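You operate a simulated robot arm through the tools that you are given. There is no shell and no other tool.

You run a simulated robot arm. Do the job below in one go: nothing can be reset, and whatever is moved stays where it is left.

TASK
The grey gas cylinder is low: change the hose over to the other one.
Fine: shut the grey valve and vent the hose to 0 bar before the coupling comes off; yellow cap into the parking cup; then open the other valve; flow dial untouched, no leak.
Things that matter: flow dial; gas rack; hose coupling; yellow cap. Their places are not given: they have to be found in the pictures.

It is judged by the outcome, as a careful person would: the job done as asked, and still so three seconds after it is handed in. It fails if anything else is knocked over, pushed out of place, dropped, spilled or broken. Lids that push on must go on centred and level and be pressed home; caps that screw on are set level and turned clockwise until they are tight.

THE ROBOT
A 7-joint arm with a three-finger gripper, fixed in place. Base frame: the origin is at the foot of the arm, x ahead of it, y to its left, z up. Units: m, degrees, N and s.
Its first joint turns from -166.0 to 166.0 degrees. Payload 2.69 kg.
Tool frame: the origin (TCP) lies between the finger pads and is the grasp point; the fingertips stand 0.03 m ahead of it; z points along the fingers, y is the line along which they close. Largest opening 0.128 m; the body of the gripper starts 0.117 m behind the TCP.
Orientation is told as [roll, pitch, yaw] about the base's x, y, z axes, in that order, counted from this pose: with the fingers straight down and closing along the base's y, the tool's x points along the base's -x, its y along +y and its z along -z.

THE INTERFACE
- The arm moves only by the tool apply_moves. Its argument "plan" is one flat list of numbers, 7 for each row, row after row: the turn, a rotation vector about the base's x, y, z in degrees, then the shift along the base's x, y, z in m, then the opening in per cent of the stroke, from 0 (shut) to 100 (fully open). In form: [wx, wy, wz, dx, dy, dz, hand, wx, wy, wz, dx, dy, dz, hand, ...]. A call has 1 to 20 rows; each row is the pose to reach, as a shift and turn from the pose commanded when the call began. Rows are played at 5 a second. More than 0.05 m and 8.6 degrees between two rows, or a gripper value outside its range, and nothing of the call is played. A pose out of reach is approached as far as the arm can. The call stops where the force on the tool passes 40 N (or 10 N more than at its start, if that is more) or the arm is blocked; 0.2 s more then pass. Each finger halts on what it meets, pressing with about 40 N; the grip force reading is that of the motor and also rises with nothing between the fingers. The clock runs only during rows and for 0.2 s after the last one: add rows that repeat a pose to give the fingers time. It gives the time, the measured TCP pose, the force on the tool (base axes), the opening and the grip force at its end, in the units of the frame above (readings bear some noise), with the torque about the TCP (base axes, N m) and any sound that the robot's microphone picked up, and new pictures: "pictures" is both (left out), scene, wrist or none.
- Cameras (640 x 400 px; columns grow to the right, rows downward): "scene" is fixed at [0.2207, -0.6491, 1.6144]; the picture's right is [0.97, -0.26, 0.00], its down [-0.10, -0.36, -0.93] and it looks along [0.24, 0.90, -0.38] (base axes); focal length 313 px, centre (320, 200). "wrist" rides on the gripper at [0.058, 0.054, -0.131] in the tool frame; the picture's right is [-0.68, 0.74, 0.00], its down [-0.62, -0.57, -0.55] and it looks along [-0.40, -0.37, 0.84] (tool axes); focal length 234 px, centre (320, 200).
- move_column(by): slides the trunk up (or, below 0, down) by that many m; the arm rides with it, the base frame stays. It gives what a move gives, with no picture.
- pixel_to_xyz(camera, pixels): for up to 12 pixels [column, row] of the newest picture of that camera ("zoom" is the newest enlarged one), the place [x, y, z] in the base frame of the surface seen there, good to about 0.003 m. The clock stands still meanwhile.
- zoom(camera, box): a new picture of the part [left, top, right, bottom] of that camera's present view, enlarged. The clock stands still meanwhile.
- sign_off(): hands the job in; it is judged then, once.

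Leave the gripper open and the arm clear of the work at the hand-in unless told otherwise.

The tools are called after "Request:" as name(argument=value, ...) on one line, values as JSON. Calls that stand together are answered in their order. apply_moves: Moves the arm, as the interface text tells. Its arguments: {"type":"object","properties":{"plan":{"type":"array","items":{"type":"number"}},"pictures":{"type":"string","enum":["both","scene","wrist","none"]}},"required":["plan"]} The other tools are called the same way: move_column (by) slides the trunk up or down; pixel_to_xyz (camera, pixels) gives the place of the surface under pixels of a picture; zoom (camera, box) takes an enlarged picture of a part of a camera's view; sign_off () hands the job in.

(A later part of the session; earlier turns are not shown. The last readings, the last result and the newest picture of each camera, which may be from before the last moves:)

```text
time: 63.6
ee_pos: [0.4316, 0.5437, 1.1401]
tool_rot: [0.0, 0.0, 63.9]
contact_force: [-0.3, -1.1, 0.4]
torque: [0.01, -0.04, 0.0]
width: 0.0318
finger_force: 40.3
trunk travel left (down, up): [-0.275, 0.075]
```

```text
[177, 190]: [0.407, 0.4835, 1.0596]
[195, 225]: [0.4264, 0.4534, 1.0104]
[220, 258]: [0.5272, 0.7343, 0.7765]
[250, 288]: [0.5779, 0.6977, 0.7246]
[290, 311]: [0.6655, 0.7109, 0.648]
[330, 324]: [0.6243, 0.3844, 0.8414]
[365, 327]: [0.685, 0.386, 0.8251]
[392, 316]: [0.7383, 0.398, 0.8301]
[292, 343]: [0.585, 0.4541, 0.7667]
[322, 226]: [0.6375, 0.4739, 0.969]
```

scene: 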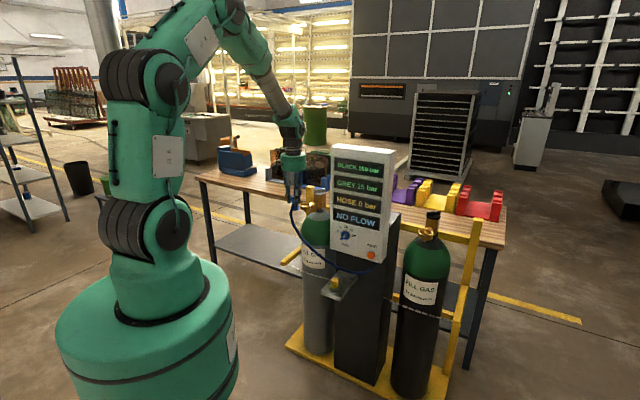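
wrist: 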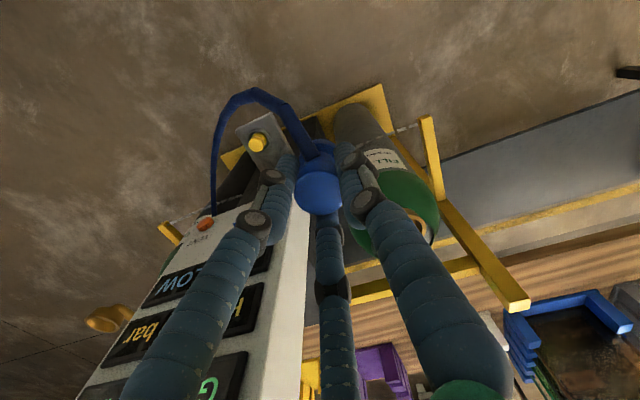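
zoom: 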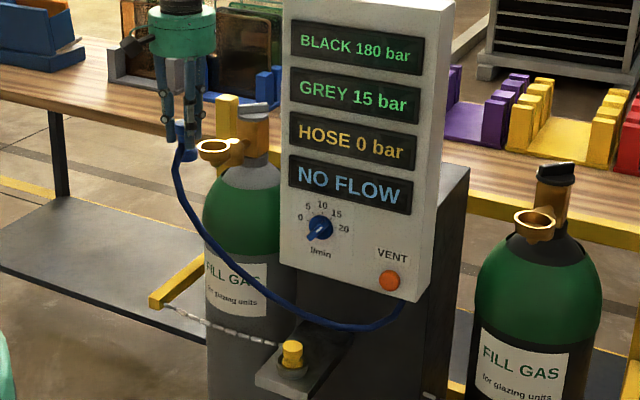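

The hose is well clear: 6 cm above the cap's level and in front of it, and not near the dial. I continue across in front of the panel, rising to z 1.24.

Request:
apply_moves(plan=[0, 0, -1.4, 0.017, -0.028, 0.02, 10, 0, 0, -2.8, 0.034, -0.057, 0.04, 10, 0, 0, -4.2, 0.051, -0.085, 0.055, 10, 0, 0, -5.6, 0.068, -0.114, 0.07, 10, 0, 0, -7, 0.095, -0.147, 0.085, 10, 0, 0, -8.4, 0.122, -0.18, 0.095, 10, 0, 0, -9.8, 0.148, -0.214, 0.1, 10, 0, 0, -11.2, 0.18, -0.243, 0.1, 10, 0, 0, -12.6, 0.213, -0.273, 0.1, 10, 0, 0, -14, 0.248, -0.304, 0.1, 10, 0, 0, -14, 0.248, -0.304, 0.1, 10])

Request:
zoom(camera="scene", box=[315, 130, 455, 300])

```text
time: 66.0
ee_pos: [0.678, 0.2401, 1.2408]
tool_rot: [0.0, 0.0, 50.0]
contact_force: [0.4, 0.1, -0.6]
torque: [0.02, 0.02, 0.01]
width: 0.0317
finger_force: 40.4
trunk travel left (down, up): [-0.275, 0.075]
```

scene: 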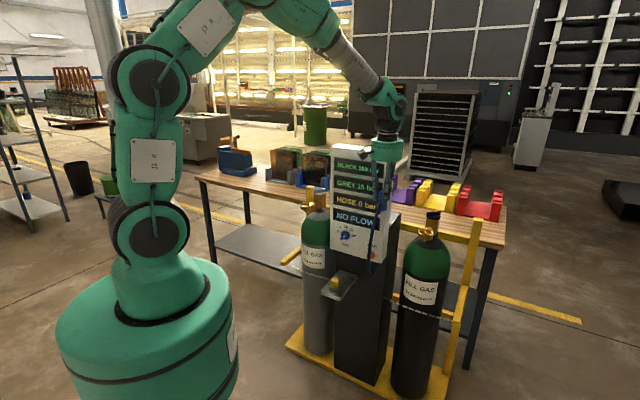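
wrist: 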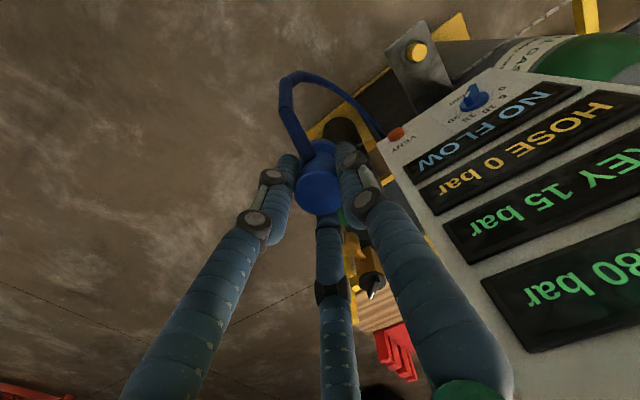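

```text
2.35 times, centred on (385, 215) of scene
```

zoom: 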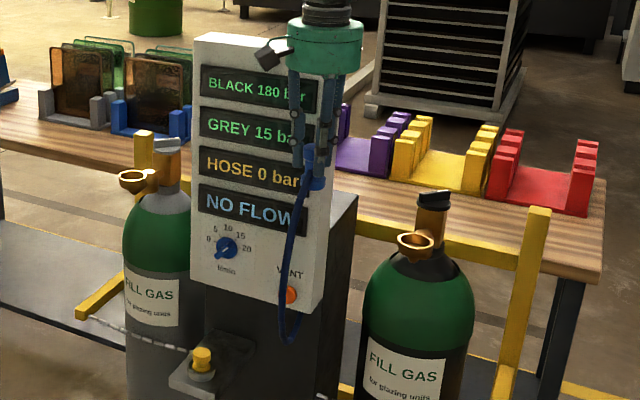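

All clear of the dial; the hose hangs in front of the panel's right side. I go round the panel's right edge and above the black socket, at TCP z 1.15.

Request:
apply_moves(plan=[0, 0, 0, 0.041, -0.013, -0.007, 10, 0, 0, 0, 0.082, -0.027, -0.014, 10, 0, 0, 0, 0.122, -0.04, -0.02, 10, 0, 0, 0, 0.146, -0.018, -0.03, 10, 0, 0, 0, 0.169, 0.003, -0.04, 10, 0, 0, 0, 0.192, 0.025, -0.05, 10, 0, 0, 0, 0.209, 0.041, -0.07, 10, 0, 0, 0, 0.226, 0.0564, -0.09, 10, 0, 0, 0, 0.226, 0.0564, -0.09, 10])

Request:
zoom(camera="scene", box=[355, 150, 475, 290])

Request:
zoom(camera="wrist", box=[240, 60, 400, 230])

```text
time: 68.0
ee_pos: [0.9058, 0.2992, 1.1496]
tool_rot: [0.0, 0.0, 50.0]
contact_force: [0.1, 1.0, 0.1]
torque: [0.02, 0.02, -0.05]
width: 0.0312
finger_force: 40.3
trunk travel left (down, up): [-0.275, 0.075]
```

scene: 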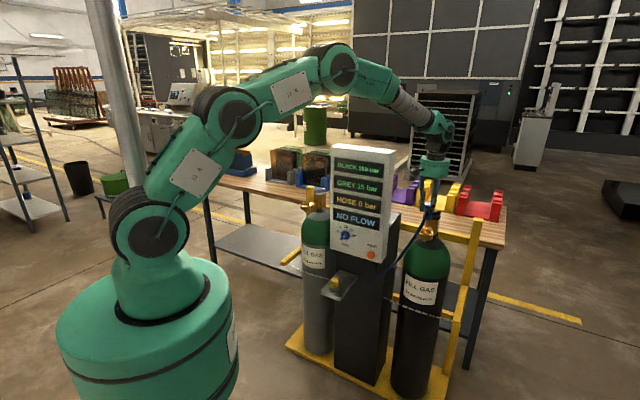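
wrist: 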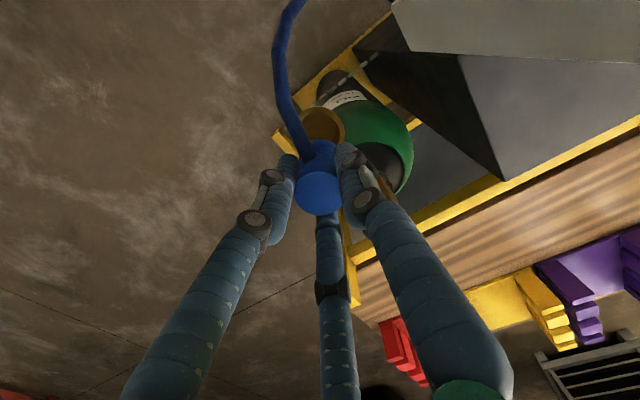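

```text
2.86 times, centred on (415, 220) of scene
```

zoom: 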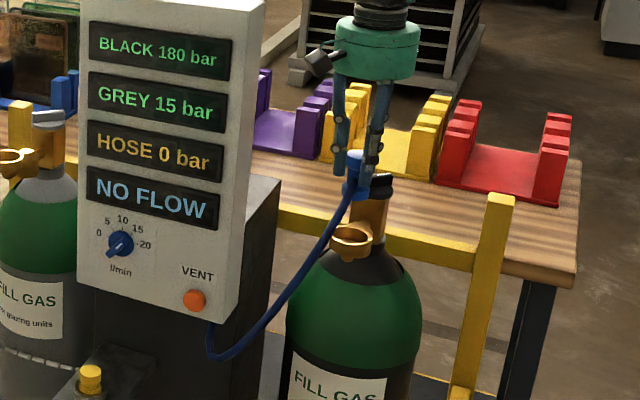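

```text
2.35 times, centred on (320, 145) of wrist
```

zoom: 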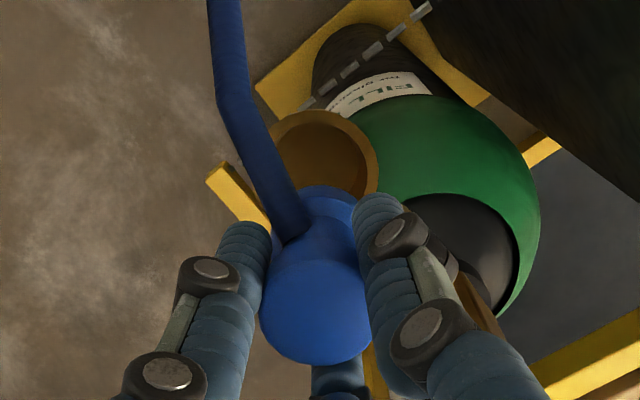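

Request:
zoom(camera="scene", box=[405, 195, 450, 245])

Request:
pixel_to_xyz(camera="zoom", pixels=[[255, 290], [360, 285], [300, 268], [330, 268], [305, 305], [340, 300], [270, 275], [300, 120], [300, 160], [310, 200], [300, 90]])

```text
8.00 times, centred on (428, 220) of scene
```

zoom: 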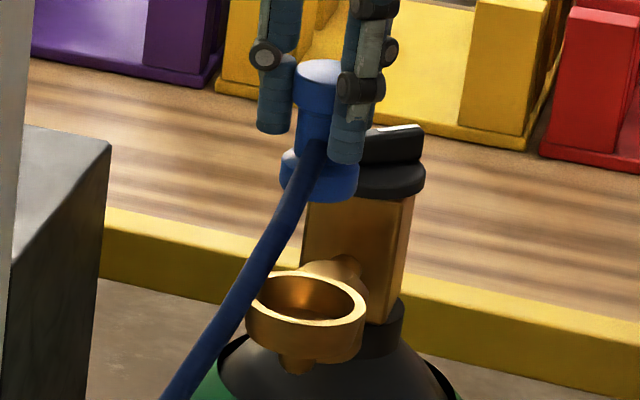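

```text
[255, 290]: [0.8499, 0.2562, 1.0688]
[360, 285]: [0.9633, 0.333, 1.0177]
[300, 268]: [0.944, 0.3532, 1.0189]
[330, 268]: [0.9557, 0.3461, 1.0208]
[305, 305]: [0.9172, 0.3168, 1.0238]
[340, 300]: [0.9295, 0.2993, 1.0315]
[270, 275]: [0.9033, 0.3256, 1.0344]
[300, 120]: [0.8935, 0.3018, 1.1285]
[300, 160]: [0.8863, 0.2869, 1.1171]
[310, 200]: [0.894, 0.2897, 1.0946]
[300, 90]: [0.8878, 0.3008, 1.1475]
```

Request:
zoom(camera="wrist", box=[290, 95, 370, 155])

Request:
pixel_to_xyz(camera="zoom", pixels=[[120, 150], [160, 110], [220, 88], [290, 95], [345, 125], [380, 170], [395, 210], [100, 185], [375, 235], [200, 130], [330, 160], [260, 150]])

```text
6.67 times, centred on (330, 125) of wrist
```

zoom: 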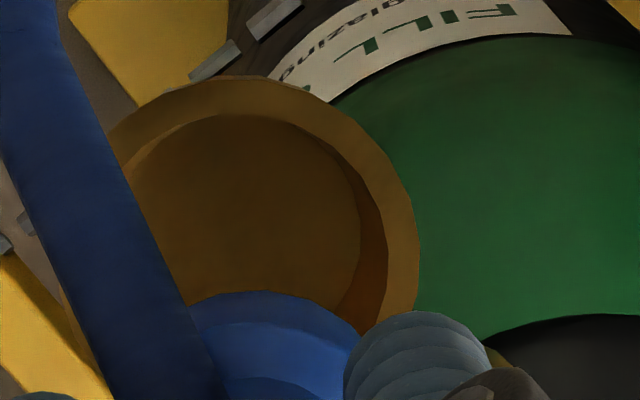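

```text
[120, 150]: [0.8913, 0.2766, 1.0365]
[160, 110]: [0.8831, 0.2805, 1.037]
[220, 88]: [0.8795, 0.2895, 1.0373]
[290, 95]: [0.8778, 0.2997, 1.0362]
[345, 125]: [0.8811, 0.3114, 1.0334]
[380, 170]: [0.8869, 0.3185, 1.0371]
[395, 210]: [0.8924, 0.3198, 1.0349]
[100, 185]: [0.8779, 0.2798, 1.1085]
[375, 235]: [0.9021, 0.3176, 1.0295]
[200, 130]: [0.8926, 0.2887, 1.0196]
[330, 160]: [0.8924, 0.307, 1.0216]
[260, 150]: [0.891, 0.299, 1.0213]
```

The socket's rim centre fits (0.903, 0.297), with the floor at z 1.021. I take one more position reading with a null row, for averaging.

Request:
apply_moves(plan=[0, 0, 0, 0, 0, 0, 10], pictures="none")

Request:
apply_moves(plan=[0, 0, 0, 0, 0, 0, 10], pictures="none")

Request:
apply_moves(plan=[0, 0, 0, 0, 0, 0, 10], pictures="none")

```text
time: 68.4
ee_pos: [0.9045, 0.2983, 1.1501]
tool_rot: [0.0, 0.1, 49.9]
contact_force: [0.4, -0.5, -0.6]
torque: [-0.01, 0.04, 0.0]
width: 0.0315
finger_force: 40.5
trunk travel left (down, up): [-0.275, 0.075]
```

```text
time: 68.8
ee_pos: [0.9046, 0.299, 1.15]
tool_rot: [0.0, -0.1, 50.0]
contact_force: [-0.8, -0.7, -0.6]
torque: [-0.01, -0.01, 0.03]
width: 0.0313
finger_force: 39.6
trunk travel left (down, up): [-0.275, 0.075]
```

```text
time: 69.2
ee_pos: [0.9053, 0.2983, 1.1503]
tool_rot: [0.0, 0.1, 49.9]
contact_force: [-0.2, -0.5, -0.9]
torque: [-0.03, 0.0, 0.03]
width: 0.0314
finger_force: 39.9
trunk travel left (down, up): [-0.275, 0.075]
```

The averaged TCP is (0.905, 0.2987). The cap sat in this socket at TCP (0.903, 0.296), so I shift (−1.5, −2.5) mm and lower until the flange is just above the rim (TCP z 1.10).

Request:
apply_moves(plan=[0, 0, 0, -0.0015, -0.0025, -0.015, 10, 0, 0, 0, -0.0015, -0.0025, -0.035, 10, 0, 0, 0, -0.0015, -0.0025, -0.05, 10, 0, 0, 0, -0.0015, -0.0025, -0.05, 10])

Request:
zoom(camera="scene", box=[405, 195, 450, 245])

Request:
zoom(camera="wrist", box=[280, 95, 380, 215])

```text
time: 70.2
ee_pos: [0.9049, 0.296, 1.1011]
tool_rot: [0.0, 0.0, 49.8]
contact_force: [-0.1, -1.0, -0.8]
torque: [0.0, 0.01, -0.01]
width: 0.0315
finger_force: 39.7
trunk travel left (down, up): [-0.275, 0.075]
```

scene: 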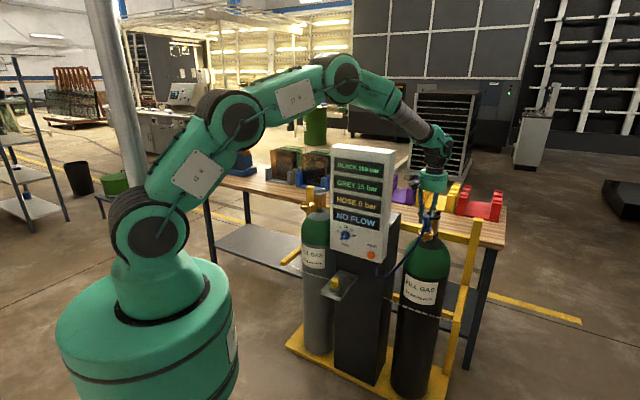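
wrist: 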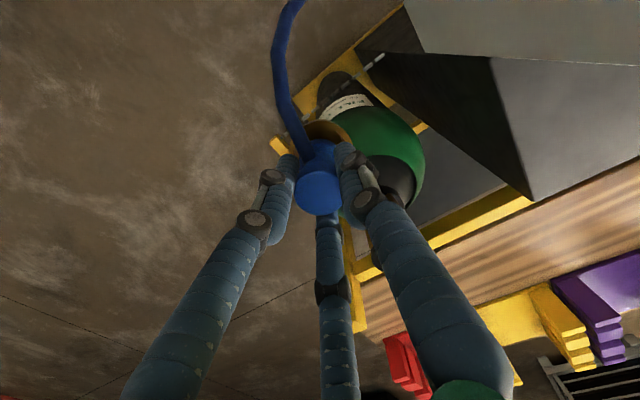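

```text
8.00 times, centred on (428, 220) of scene
```

zoom: 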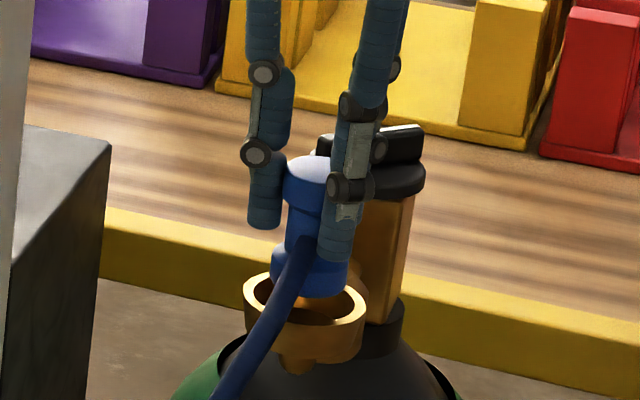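

```text
3.33 times, centred on (330, 155) of wrist
```

zoom: 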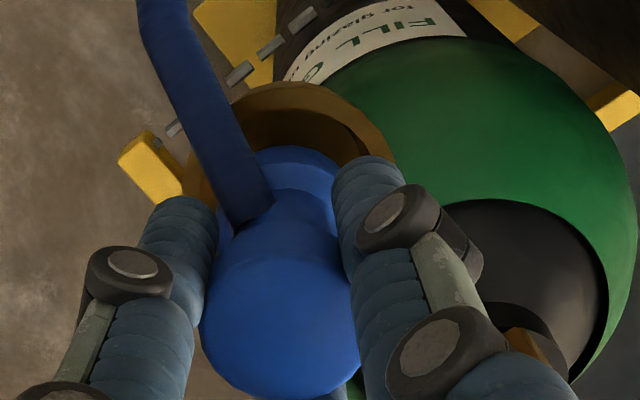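

In the scene zoom the flange's centre (column 309) is about 2 mm right of the ring's centre (column 305), so I shift −1.5 mm in x. Then I lower slowly into the socket, watching the force.

Request:
apply_moves(plan=[0, 0, 0, -0.0015, 0, -0.005, 10, 0, 0, 0, -0.0015, 0, -0.01, 10, 0, 0, 0, -0.0015, 0, -0.014, 10, 0, 0, 0, -0.0015, 0, -0.018, 10])

Request:
zoom(camera="scene", box=[405, 195, 450, 245])

```text
time: 71.2
ee_pos: [0.9032, 0.2952, 1.0823]
tool_rot: [0.0, 0.0, 49.9]
contact_force: [0.7, 0.8, -0.6]
torque: [0.05, -0.09, 0.01]
width: 0.0312
finger_force: 40.5
trunk travel left (down, up): [-0.275, 0.075]
```

scene: 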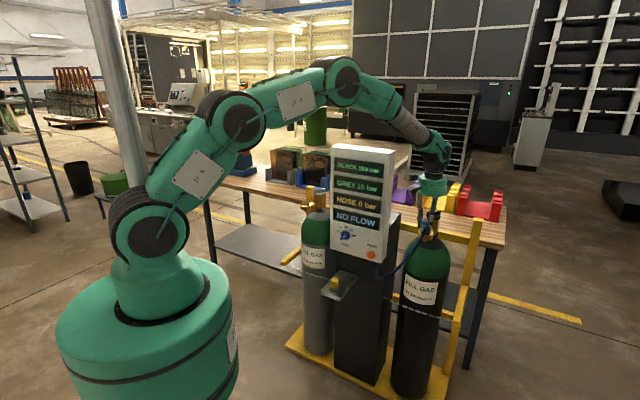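
wrist: 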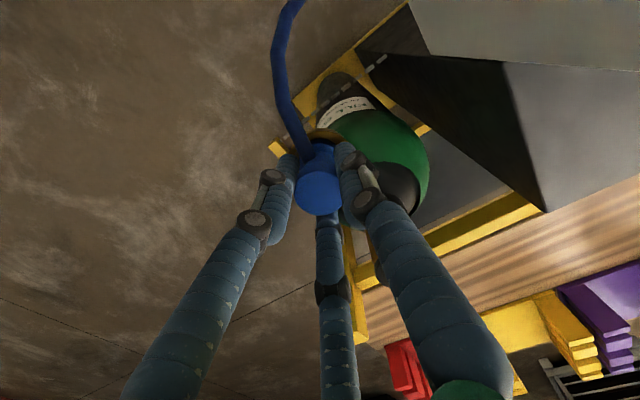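

```text
8.00 times, centred on (428, 220) of scene
```

zoom: 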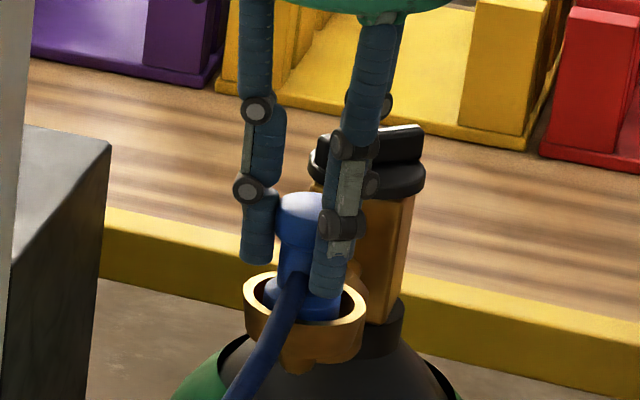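

The flange has entered the socket with no force. I continue down in small steps until it seats.

Request:
apply_moves(plan=[0, 0, 0, 0, 0, -0.003, 10, 0, 0, 0, 0, 0, -0.005, 10, 0, 0, 0, 0, 0, -0.0065, 10, 0, 0, 0, 0, 0, -0.0065, 10], pictures="wrist")

```text
time: 72.2
ee_pos: [0.903, 0.2955, 1.0764]
tool_rot: [-0.1, -0.1, 50.0]
contact_force: [7.6, 4.0, 2.2]
torque: [0.15, -0.39, -0.02]
width: 0.0315
finger_force: 40.3
trunk travel left (down, up): [-0.275, 0.075]
```

wrist: 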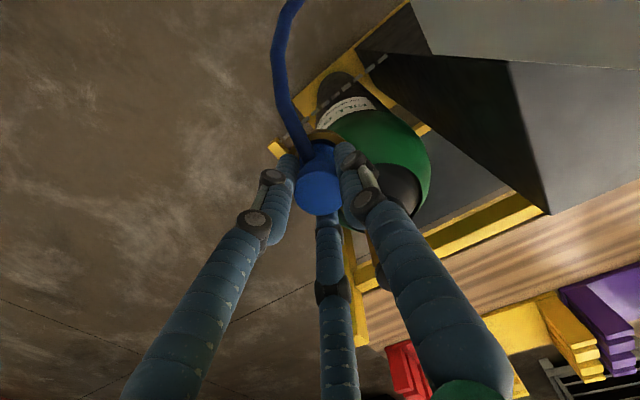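

It is now at seat height (TCP 1.076) with a light side force, so I relieve by (+1, +0.6) mm and press down a little to seat it home.

Request:
apply_moves(plan=[0, 0, 0, 0.001, 0.0006, 0, 10, 0, 0, 0, 0.001, 0.0006, -0.001, 10, 0, 0, 0, 0.001, 0.0006, -0.002, 10, 0, 0, 0, 0.001, 0.0006, -0.002, 10], pictures="none")

```text
time: 73.2
ee_pos: [0.9027, 0.2954, 1.0765]
tool_rot: [0.0, -0.1, 49.9]
contact_force: [0.9, -0.8, 21.1]
torque: [-0.1, 0.21, 0.02]
width: 0.0313
finger_force: 39.9
trunk travel left (down, up): [-0.275, 0.075]
```

It has bottomed out: 21 N upward at z 1.0765, with side force near zero. I press slightly more, to about 30 N, to be sure it is home, then relax and open.

Request:
apply_moves(plan=[0, 0, 0, 0, 0, -0.001, 10, 0, 0, 0, 0, 0, -0.001, 10, 0, 0, 0, 0, 0, 0.001, 10, 0, 0, 0, 0, 0, 0.002, 10], pictures="none")

```text
time: 74.2
ee_pos: [0.9024, 0.2954, 1.0769]
tool_rot: [0.0, 0.0, 50.0]
contact_force: [9.9, 5.3, 15.3]
torque: [0.28, -0.48, -0.05]
width: 0.0313
finger_force: 40.3
trunk travel left (down, up): [-0.275, 0.075]
```

Request:
apply_moves(plan=[0, 0, 0, 0, 0, 0.0005, 20, 0, 0, 0, 0, 0, 0.0005, 27, 0, 0, 0, 0, 0, 0.0005, 35, 0, 0, 0, 0, 0, 0.0005, 50, 0, 0, 0, 0, 0, 0.0005, 60, 0, 0, 0, 0, 0, 0.0005, 60])

Request:
zoom(camera="scene", box=[405, 195, 450, 245])

Request:
zoom(camera="wrist", box=[270, 100, 380, 220])

```text
time: 75.6
ee_pos: [0.9038, 0.2959, 1.0763]
tool_rot: [0.1, 0.0, 49.9]
contact_force: [0.1, 0.3, 0.1]
torque: [-0.01, 0.0, 0.0]
width: 0.077
finger_force: 0.1
trunk travel left (down, up): [-0.275, 0.075]
```

scene: 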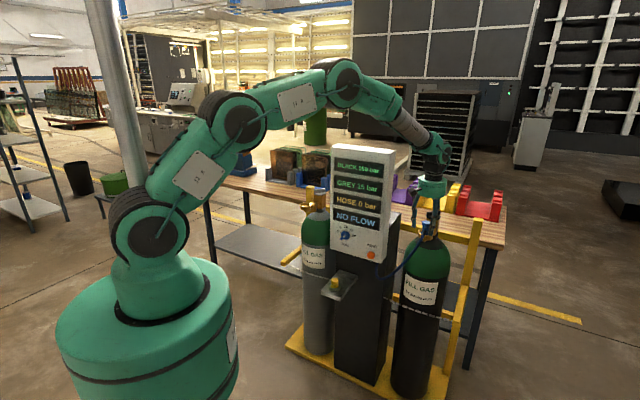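
wrist: 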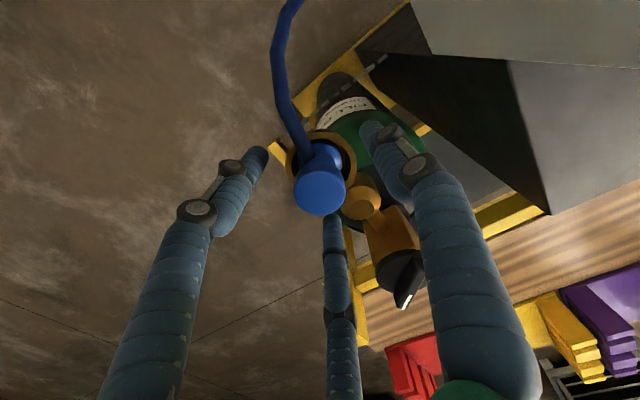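

```text
8.00 times, centred on (428, 220) of scene
```

zoom: 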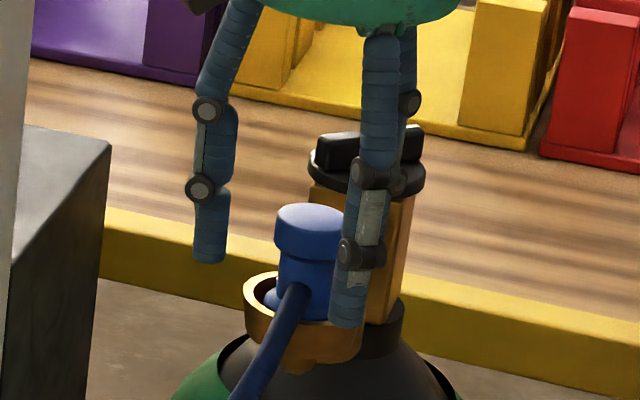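

```text
3.33 times, centred on (325, 160) of wrist
```

zoom: 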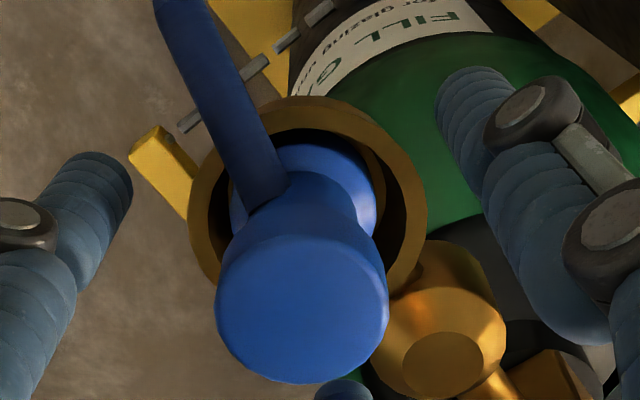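

The coupling looks seated. I will check that its top is level, at the right height and centred, as it was in the grey socket (top z 1.0825).

Request:
pixel_to_xyz(camera="wrist", pixels=[[320, 193], [300, 193], [340, 193], [320, 178], [320, 208], [307, 205], [333, 205], [308, 182], [334, 182]])

Request:
zoom(camera="scene", box=[410, 210, 440, 245])

```text
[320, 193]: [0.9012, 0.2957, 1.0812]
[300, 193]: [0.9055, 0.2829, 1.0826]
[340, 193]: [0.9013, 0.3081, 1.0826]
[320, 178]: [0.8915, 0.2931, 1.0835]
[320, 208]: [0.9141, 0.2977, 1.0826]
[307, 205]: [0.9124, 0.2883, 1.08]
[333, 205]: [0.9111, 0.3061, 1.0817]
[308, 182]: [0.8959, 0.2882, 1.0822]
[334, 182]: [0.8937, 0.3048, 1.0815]
```

```text
11.43 times, centred on (425, 228) of scene
```

zoom: 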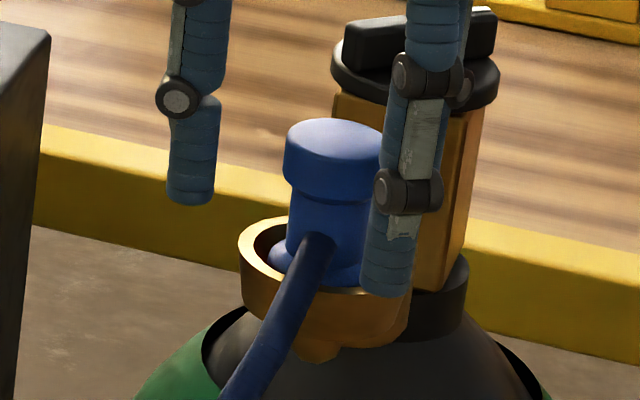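

The top is level at z ≈ 1.082 all round and centred at (0.903, 0.2955), the same height as it had in the grey socket. Now I lift off straight up, then turn the tool to yaw 0 for the black handle, whose bar lies along x.

Request:
apply_moves(plan=[0, 0, 0, 0, 0, 0.03, 60, 0, 0, 0, 0, 0, 0.06, 60, 0, 0, 0, 0, 0, 0.1, 60, 0, 0, -8, 0.005, 0.005, 0.13, 60, 0, 0, -16, 0.01, 0.01, 0.13, 60, 0, 0, -24, 0.015, 0.015, 0.13, 60, 0, 0, -32, 0.02, 0.02, 0.13, 60, 0, 0, -40, 0.025, 0.025, 0.13, 60, 0, 0, -50, 0.03, 0.03, 0.13, 60, 0, 0, -50, 0.03, 0.03, 0.13, 60])

```text
refused: row 9 steps farther than a row can; nothing moved
```

The last yaw step was too big, so I resend with finer steps.

Request:
apply_moves(plan=[0, 0, 0, 0, 0, 0.03, 60, 0, 0, 0, 0, 0, 0.06, 60, 0, 0, 0, 0, 0, 0.1, 60, 0, 0, -8, 0.005, 0.005, 0.13, 60, 0, 0, -16, 0.01, 0.01, 0.13, 60, 0, 0, -24, 0.015, 0.015, 0.13, 60, 0, 0, -32, 0.02, 0.02, 0.13, 60, 0, 0, -40, 0.025, 0.025, 0.13, 60, 0, 0, -46, 0.03, 0.03, 0.13, 60, 0, 0, -50, 0.03, 0.03, 0.13, 60, 0, 0, -50, 0.03, 0.03, 0.13, 60])

Request:
zoom(camera="scene", box=[395, 195, 460, 245])

```text
time: 78.0
ee_pos: [0.9331, 0.3244, 1.2063]
tool_rot: [-0.1, 0.1, -0.1]
contact_force: [0.7, 0.1, 0.0]
torque: [0.02, 0.01, 0.05]
width: 0.0769
finger_force: 0.2
trunk travel left (down, up): [-0.275, 0.075]
```

scene: 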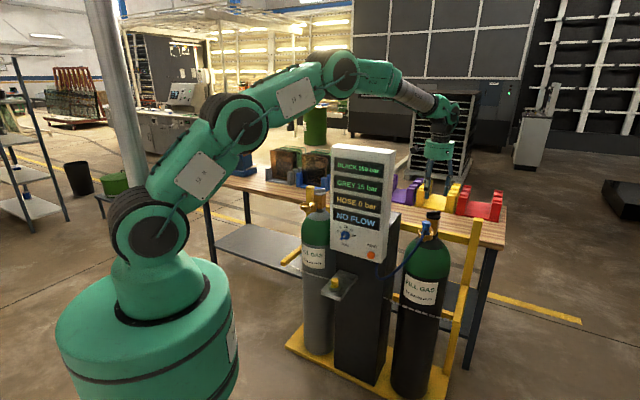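
wrist: 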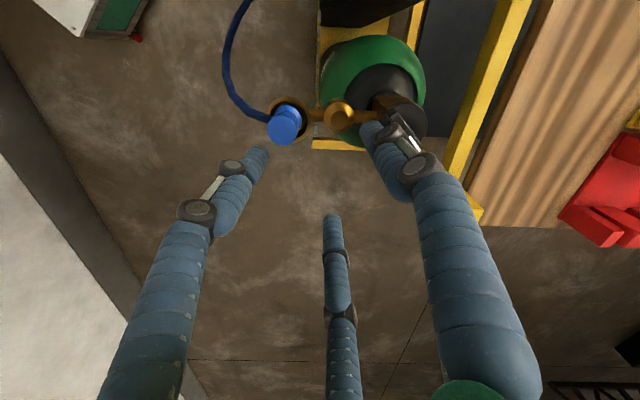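

```text
8.00 times, centred on (428, 220) of scene
```

zoom: 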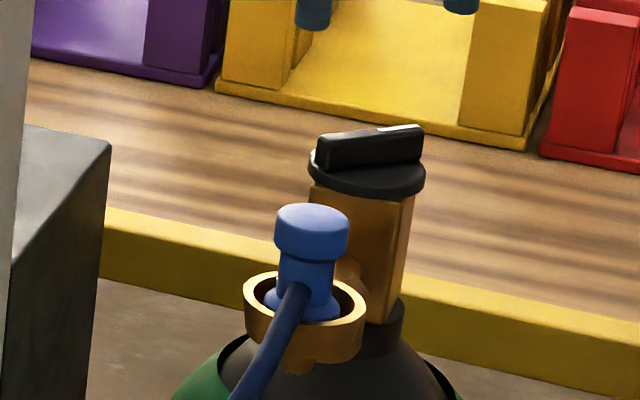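

The coupling stands well in the black socket. I will measure the black handle from both cameras.

Request:
pixel_to_xyz(camera="zoom", pixels=[[320, 138], [420, 128], [370, 133], [318, 160], [422, 152], [370, 155], [312, 165], [425, 175], [360, 190], [400, 129]])

Request:
pixel_to_xyz(camera="wrist", pixels=[[395, 102], [413, 145], [405, 125], [420, 115], [425, 125], [378, 110], [415, 110]])

Request:
zoom(camera="wrist", box=[340, 70, 450, 180])

```text
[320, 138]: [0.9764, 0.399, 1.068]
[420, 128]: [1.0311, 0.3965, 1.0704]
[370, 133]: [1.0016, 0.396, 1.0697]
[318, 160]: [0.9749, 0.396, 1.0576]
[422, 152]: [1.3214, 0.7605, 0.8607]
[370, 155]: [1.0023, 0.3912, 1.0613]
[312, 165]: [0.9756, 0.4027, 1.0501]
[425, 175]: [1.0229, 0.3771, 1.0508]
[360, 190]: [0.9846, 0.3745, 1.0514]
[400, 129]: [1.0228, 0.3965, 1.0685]
```

```text
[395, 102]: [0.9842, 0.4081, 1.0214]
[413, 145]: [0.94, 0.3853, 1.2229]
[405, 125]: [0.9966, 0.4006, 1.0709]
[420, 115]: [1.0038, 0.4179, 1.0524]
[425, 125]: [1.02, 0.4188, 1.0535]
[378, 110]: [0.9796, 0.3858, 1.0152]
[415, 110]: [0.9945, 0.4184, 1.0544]
```

```text
3.64 times, centred on (395, 125) of wrist
```

zoom: 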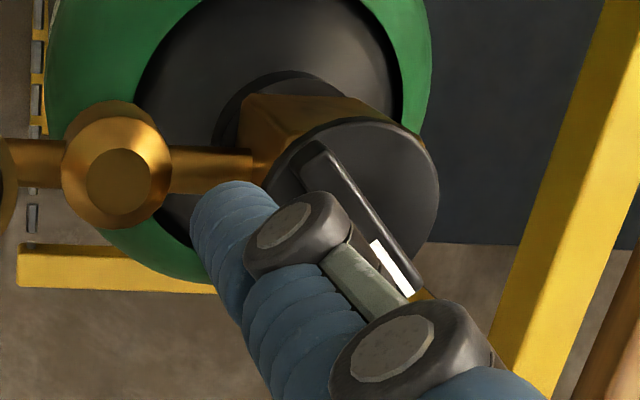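

The black handle's axis is at about (1.0045, 0.3965), 1.08 m from the base axis, so reach is tight. I approach over it at z 1.13, with the TCP offset 4.5 mm toward −y for the three-jaw grip.

Request:
apply_moves(plan=[0, 0, 0, 0.018, 0.017, -0.02, 60, 0, 0, 0, 0.036, 0.034, -0.04, 60, 0, 0, 0, 0.054, 0.051, -0.06, 60, 0, 0, 0, 0.0714, 0.0676, -0.076, 60, 0, 0, 0, 0.0714, 0.0676, -0.076, 60])

```text
time: 79.2
ee_pos: [1.0054, 0.3945, 1.1318]
tool_rot: [-0.1, 0.0, -0.1]
contact_force: [0.0, 0.7, 0.3]
torque: [-0.02, -0.01, 0.03]
width: 0.077
finger_force: 0.0
trunk travel left (down, up): [-0.275, 0.075]
```

scene: 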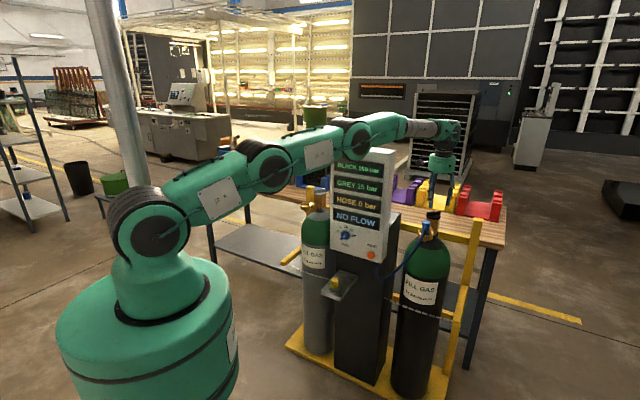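
wrist: 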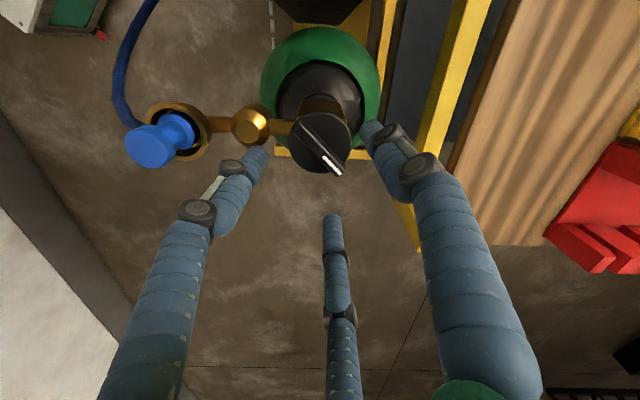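

Within reach, with the arm nearly straight. I will check the handle's alignment under the hand.

Request:
zoom(camera="wrist", box=[260, 80, 390, 200])

Request:
pixel_to_xyz(camera="wrist", pixels=[[301, 121], [342, 175], [320, 147], [312, 136], [332, 160], [296, 150], [345, 125], [320, 113], [316, 171]])

```text
3.33 times, centred on (325, 140) of wrist
```

zoom: 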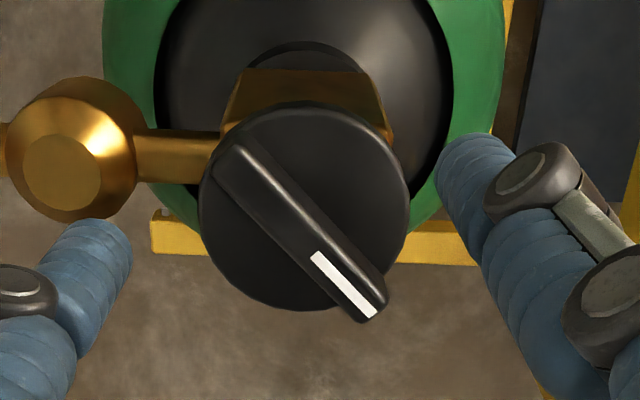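

```text
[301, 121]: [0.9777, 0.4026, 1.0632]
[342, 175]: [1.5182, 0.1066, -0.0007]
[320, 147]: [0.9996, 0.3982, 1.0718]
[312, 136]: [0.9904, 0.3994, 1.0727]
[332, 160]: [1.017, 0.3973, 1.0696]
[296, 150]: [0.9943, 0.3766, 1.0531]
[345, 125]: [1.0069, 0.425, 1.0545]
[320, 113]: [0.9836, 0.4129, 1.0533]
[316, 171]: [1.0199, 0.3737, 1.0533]
```

The bar's centre is about (1.0025, 0.397). I shift −2 mm in x and lower to TCP z 1.089, with the fingertips just above the disc.

Request:
apply_moves(plan=[0, 0, 0, -0.002, 0, -0.02, 60, 0, 0, 0, -0.002, 0, -0.042, 55, 0, 0, 0, -0.002, 0, -0.042, 50])

Request:
zoom(camera="wrist", box=[250, 110, 400, 240])

```text
time: 80.0
ee_pos: [1.0023, 0.3947, 1.0897]
tool_rot: [0.0, -0.1, -0.1]
contact_force: [-0.1, -0.1, -0.7]
torque: [0.02, 0.01, -0.03]
width: 0.0639
finger_force: 0.0
trunk travel left (down, up): [-0.275, 0.075]
```

scene: 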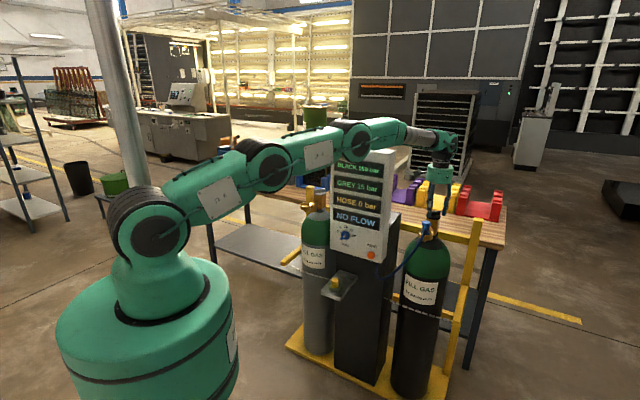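
wrist: 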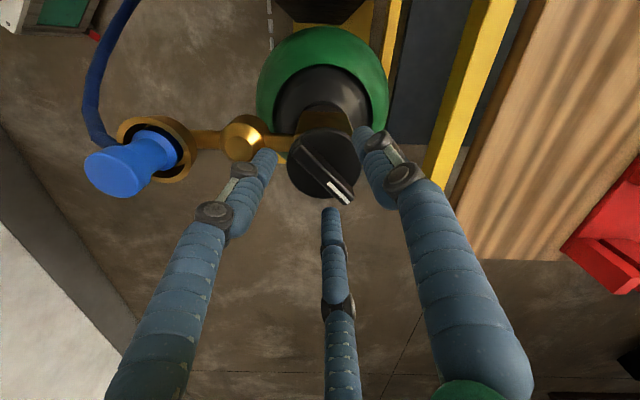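

```text
3.08 times, centred on (325, 175) of wrist
```

zoom: 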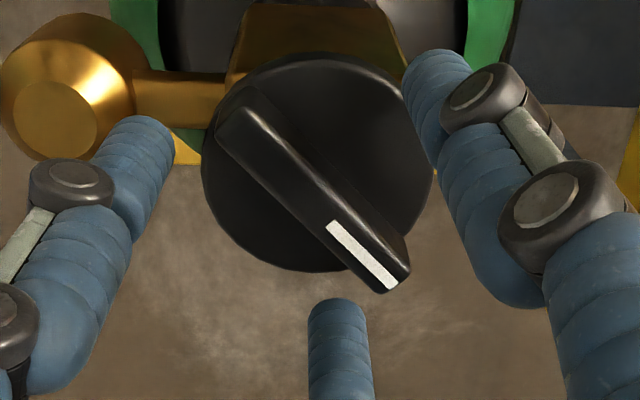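

Compared with the grey grip's picture, the hand should be about (+1.5, −3) mm from here for a centred grip. I shift, then close slowly.

Request:
apply_moves(plan=[0, 0, 0, 0.0015, -0.003, 0, 45, 0, 0, 0, 0.0015, -0.003, 0, 35, 0, 0, 0, 0.0015, -0.003, 0, 25, 0, 0, 0, 0.0015, -0.003, 0, 18, 0, 0, 0, 0.0015, -0.003, 0, 10, 0, 0, 0, 0.0015, -0.003, 0, 10])

Request:
zoom(camera="wrist", box=[250, 110, 400, 240])

```text
time: 81.4
ee_pos: [1.0029, 0.3901, 1.0887]
tool_rot: [-0.1, 0.0, 0.0]
contact_force: [-0.1, 8.1, -0.2]
torque: [0.23, -0.12, 0.0]
width: 0.0204
finger_force: 45.2
trunk travel left (down, up): [-0.275, 0.075]
```

scene: 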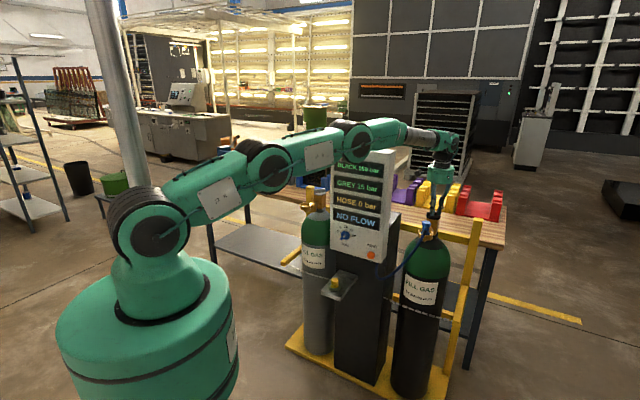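
wrist: 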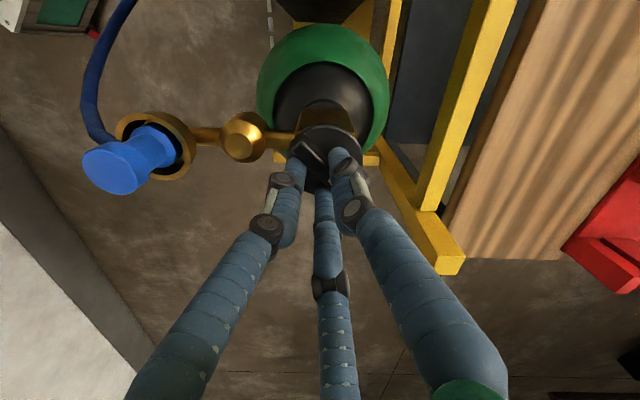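

```text
3.08 times, centred on (325, 175) of wrist
```

zoom: 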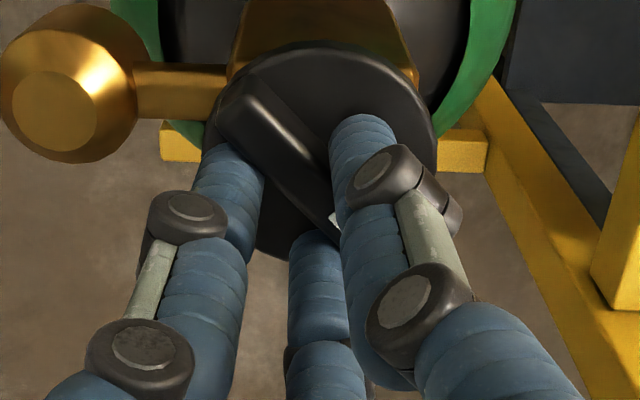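

The grip on the bar is good: width 0.0204 and 8 N to the side. The grey valve shut with +90°, so this one should open with −90°. I test a first −8° step.

Request:
apply_moves(plan=[0, 0, -4, -0.0003, 0.0008, 0, 10, 0, 0, -8, -0.0006, 0.0008, 0, 10], pictures="wrist")

Request:
zoom(camera="wrist", box=[250, 110, 400, 240])

Request:
zoom(camera="scene", box=[325, 140, 465, 290])

```text
time: 82.0
ee_pos: [1.0026, 0.3921, 1.0886]
tool_rot: [-0.2, 0.0, -8.1]
contact_force: [0.5, 3.4, -2.3]
torque: [0.1, -0.22, 0.05]
width: 0.0204
finger_force: 45.1
trunk travel left (down, up): [-0.275, 0.075]
```

wrist: 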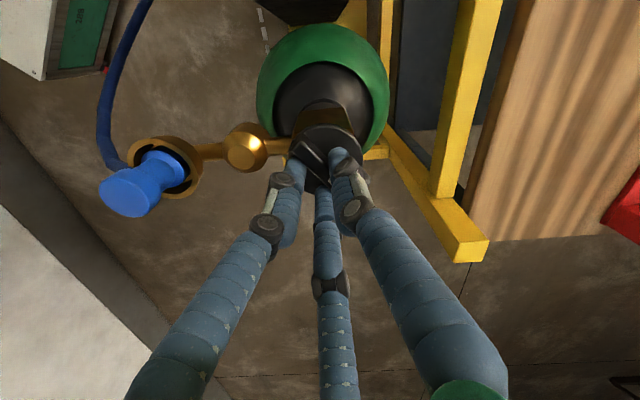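

```text
3.08 times, centred on (325, 175) of wrist
```

zoom: 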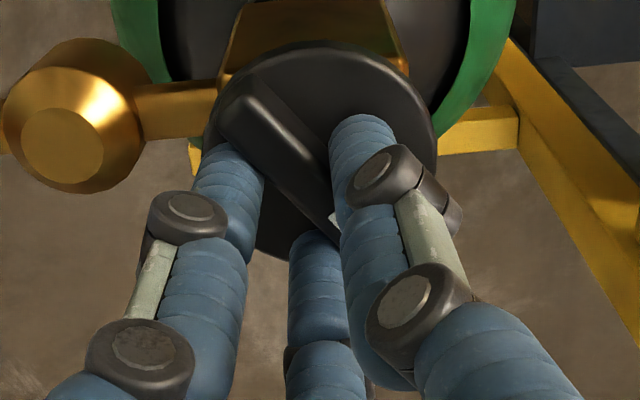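

```text
2.67 times, centred on (395, 215) of scene
```

zoom: 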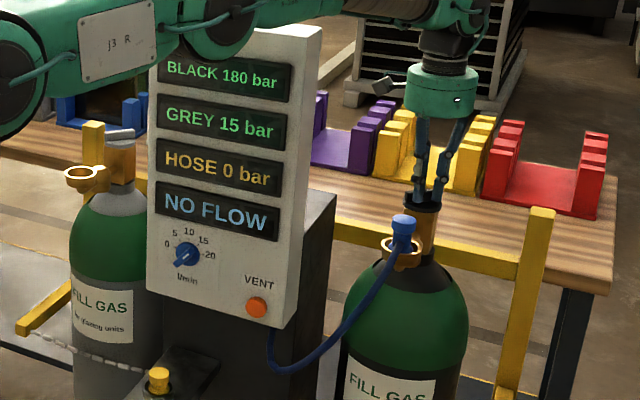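

The handle turns freely clockwise (torque 0.05). I continue about its axis to −48° and check the panel and the forces.

Request:
apply_moves(plan=[0, 0, -8, -0.0006, 0.0003, 0, 10, 0, 0, -16, -0.0012, 0.0006, 0, 10, 0, 0, -24, -0.0018, 0.0009, 0, 10, 0, 0, -32, -0.0023, 0.0013, 0, 10, 0, 0, -40, -0.0027, 0.0017, 0, 10], pictures="scene")

Request:
zoom(camera="scene", box=[325, 140, 465, 290])

```text
time: 83.2
ee_pos: [0.9997, 0.393, 1.089]
tool_rot: [0.0, 0.0, -48.2]
contact_force: [0.3, 1.9, -0.9]
torque: [0.56, 0.3, 0.02]
width: 0.0202
finger_force: 45.0
trunk travel left (down, up): [-0.275, 0.075]
```

scene: 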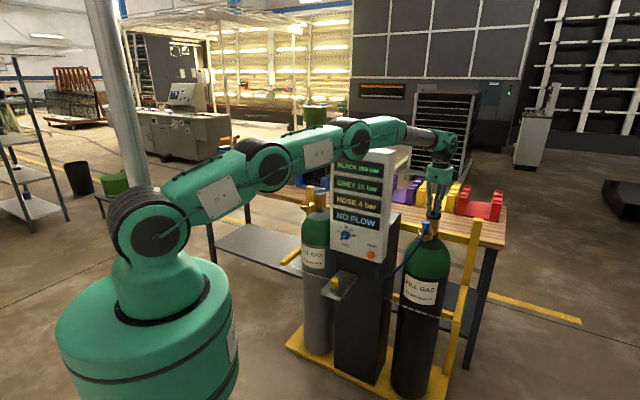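

```text
2.67 times, centred on (395, 215) of scene
```

zoom: 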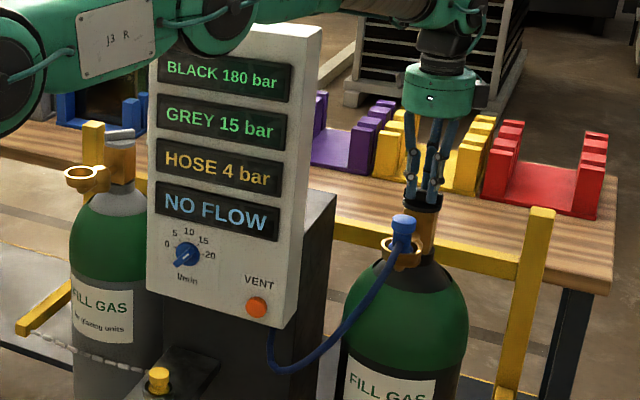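

HOSE now reads 4 bar, and I hear no hiss, so there is no leak. I continue to the full −90°.

Request:
apply_moves(plan=[0, 0, -8, -0.0004, 0.0005, 0, 10, 0, 0, -16, -0.0007, 0.001, 0, 10, 0, 0, -24, -0.0009, 0.0016, 0, 10, 0, 0, -32, -0.0011, 0.0022, 0, 10, 0, 0, -40, -0.0012, 0.0029, 0, 10, 0, 0, -43, -0.0012, 0.003, 0, 10])

Request:
zoom(camera="scene", box=[325, 140, 465, 290])

Request:
zoom(camera="wrist", box=[250, 110, 400, 240])

```text
time: 84.6
ee_pos: [0.9984, 0.396, 1.0879]
tool_rot: [0.0, 0.0, -91.1]
contact_force: [-9.4, 3.1, -3.2]
torque: [0.58, 0.16, 0.78]
width: 0.0201
finger_force: 45.0
trunk travel left (down, up): [-0.275, 0.075]
```

scene: 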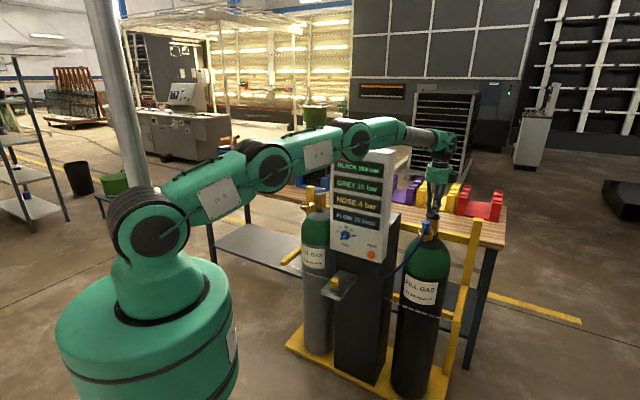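
wrist: 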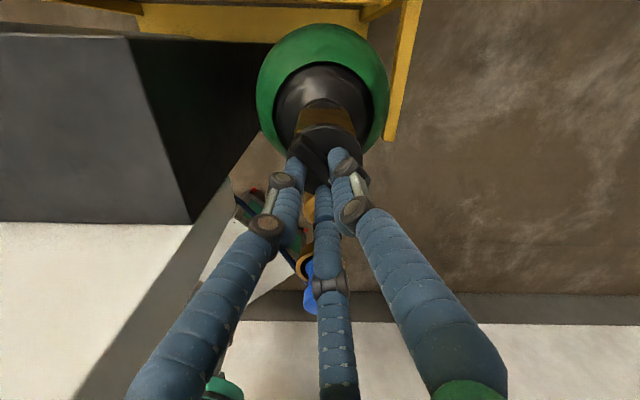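

```text
2.67 times, centred on (395, 215) of scene
```

zoom: 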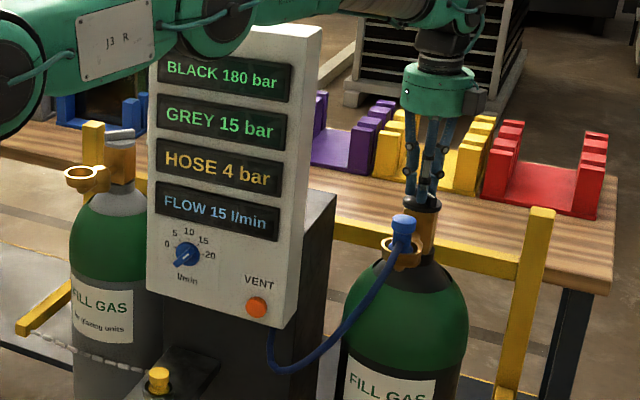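

```text
3.08 times, centred on (325, 175) of wrist
```

zoom: 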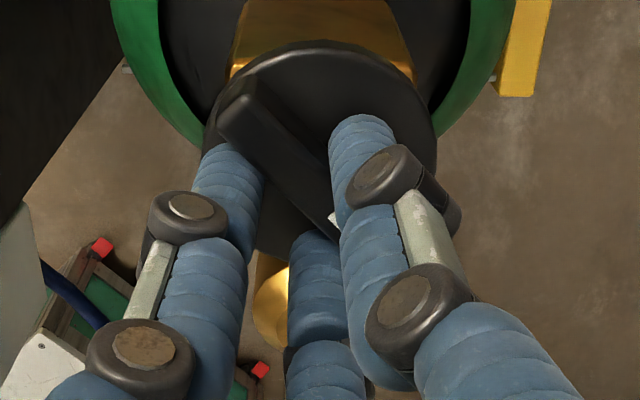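

FLOW 15 l/min is showing with HOSE at 4 bar, and the stop is felt (0.8 N m), so the black valve is fully open. I relax the twist by 1.5°, open and lift straight up.

Request:
apply_moves(plan=[0, 0, 1.5, -0.0008, 0, 0, 10, 0, 0, 1.5, -0.0008, 0, 0, 25, 0, 0, 1.5, -0.0008, 0, 0, 45, 0, 0, 1.5, -0.0008, 0, 0, 60, 0, 0, 1.5, -0.0008, 0, 0, 60, 0, 0, 1.5, -0.0008, 0, 0.03, 60, 0, 0, 1.5, -0.0008, 0, 0.07, 60, 0, 0, 1.5, -0.0008, 0, 0.1, 60])

Request:
zoom(camera="scene", box=[395, 195, 460, 245])

```text
time: 86.4
ee_pos: [0.9988, 0.3967, 1.189]
tool_rot: [-0.1, 0.0, -89.6]
contact_force: [-0.3, -0.5, 0.7]
torque: [0.0, 0.01, -0.01]
width: 0.077
finger_force: 0.2
trunk travel left (down, up): [-0.275, 0.075]
```

scene: 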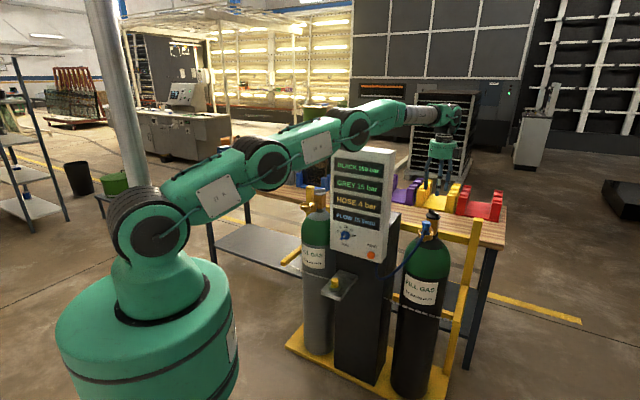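
wrist: 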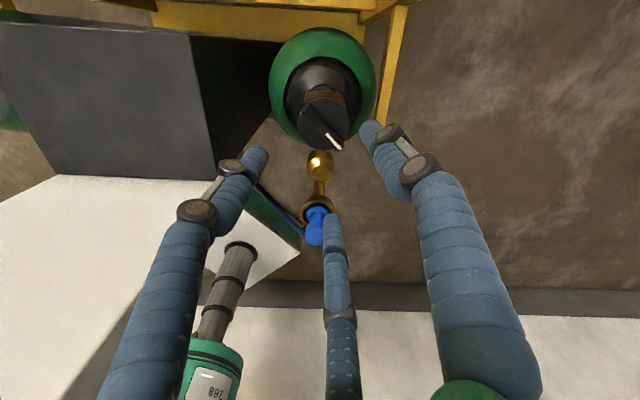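

```text
8.00 times, centred on (428, 220) of scene
```

zoom: 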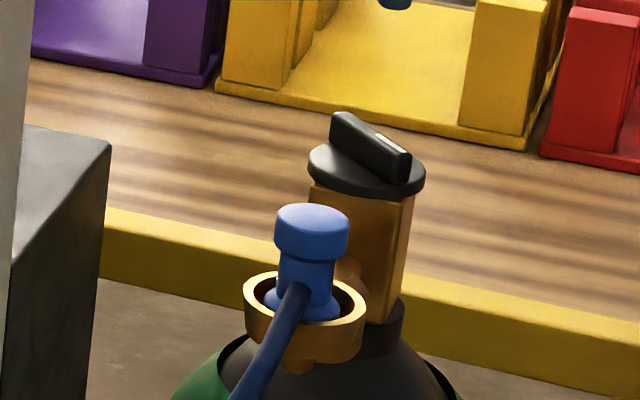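

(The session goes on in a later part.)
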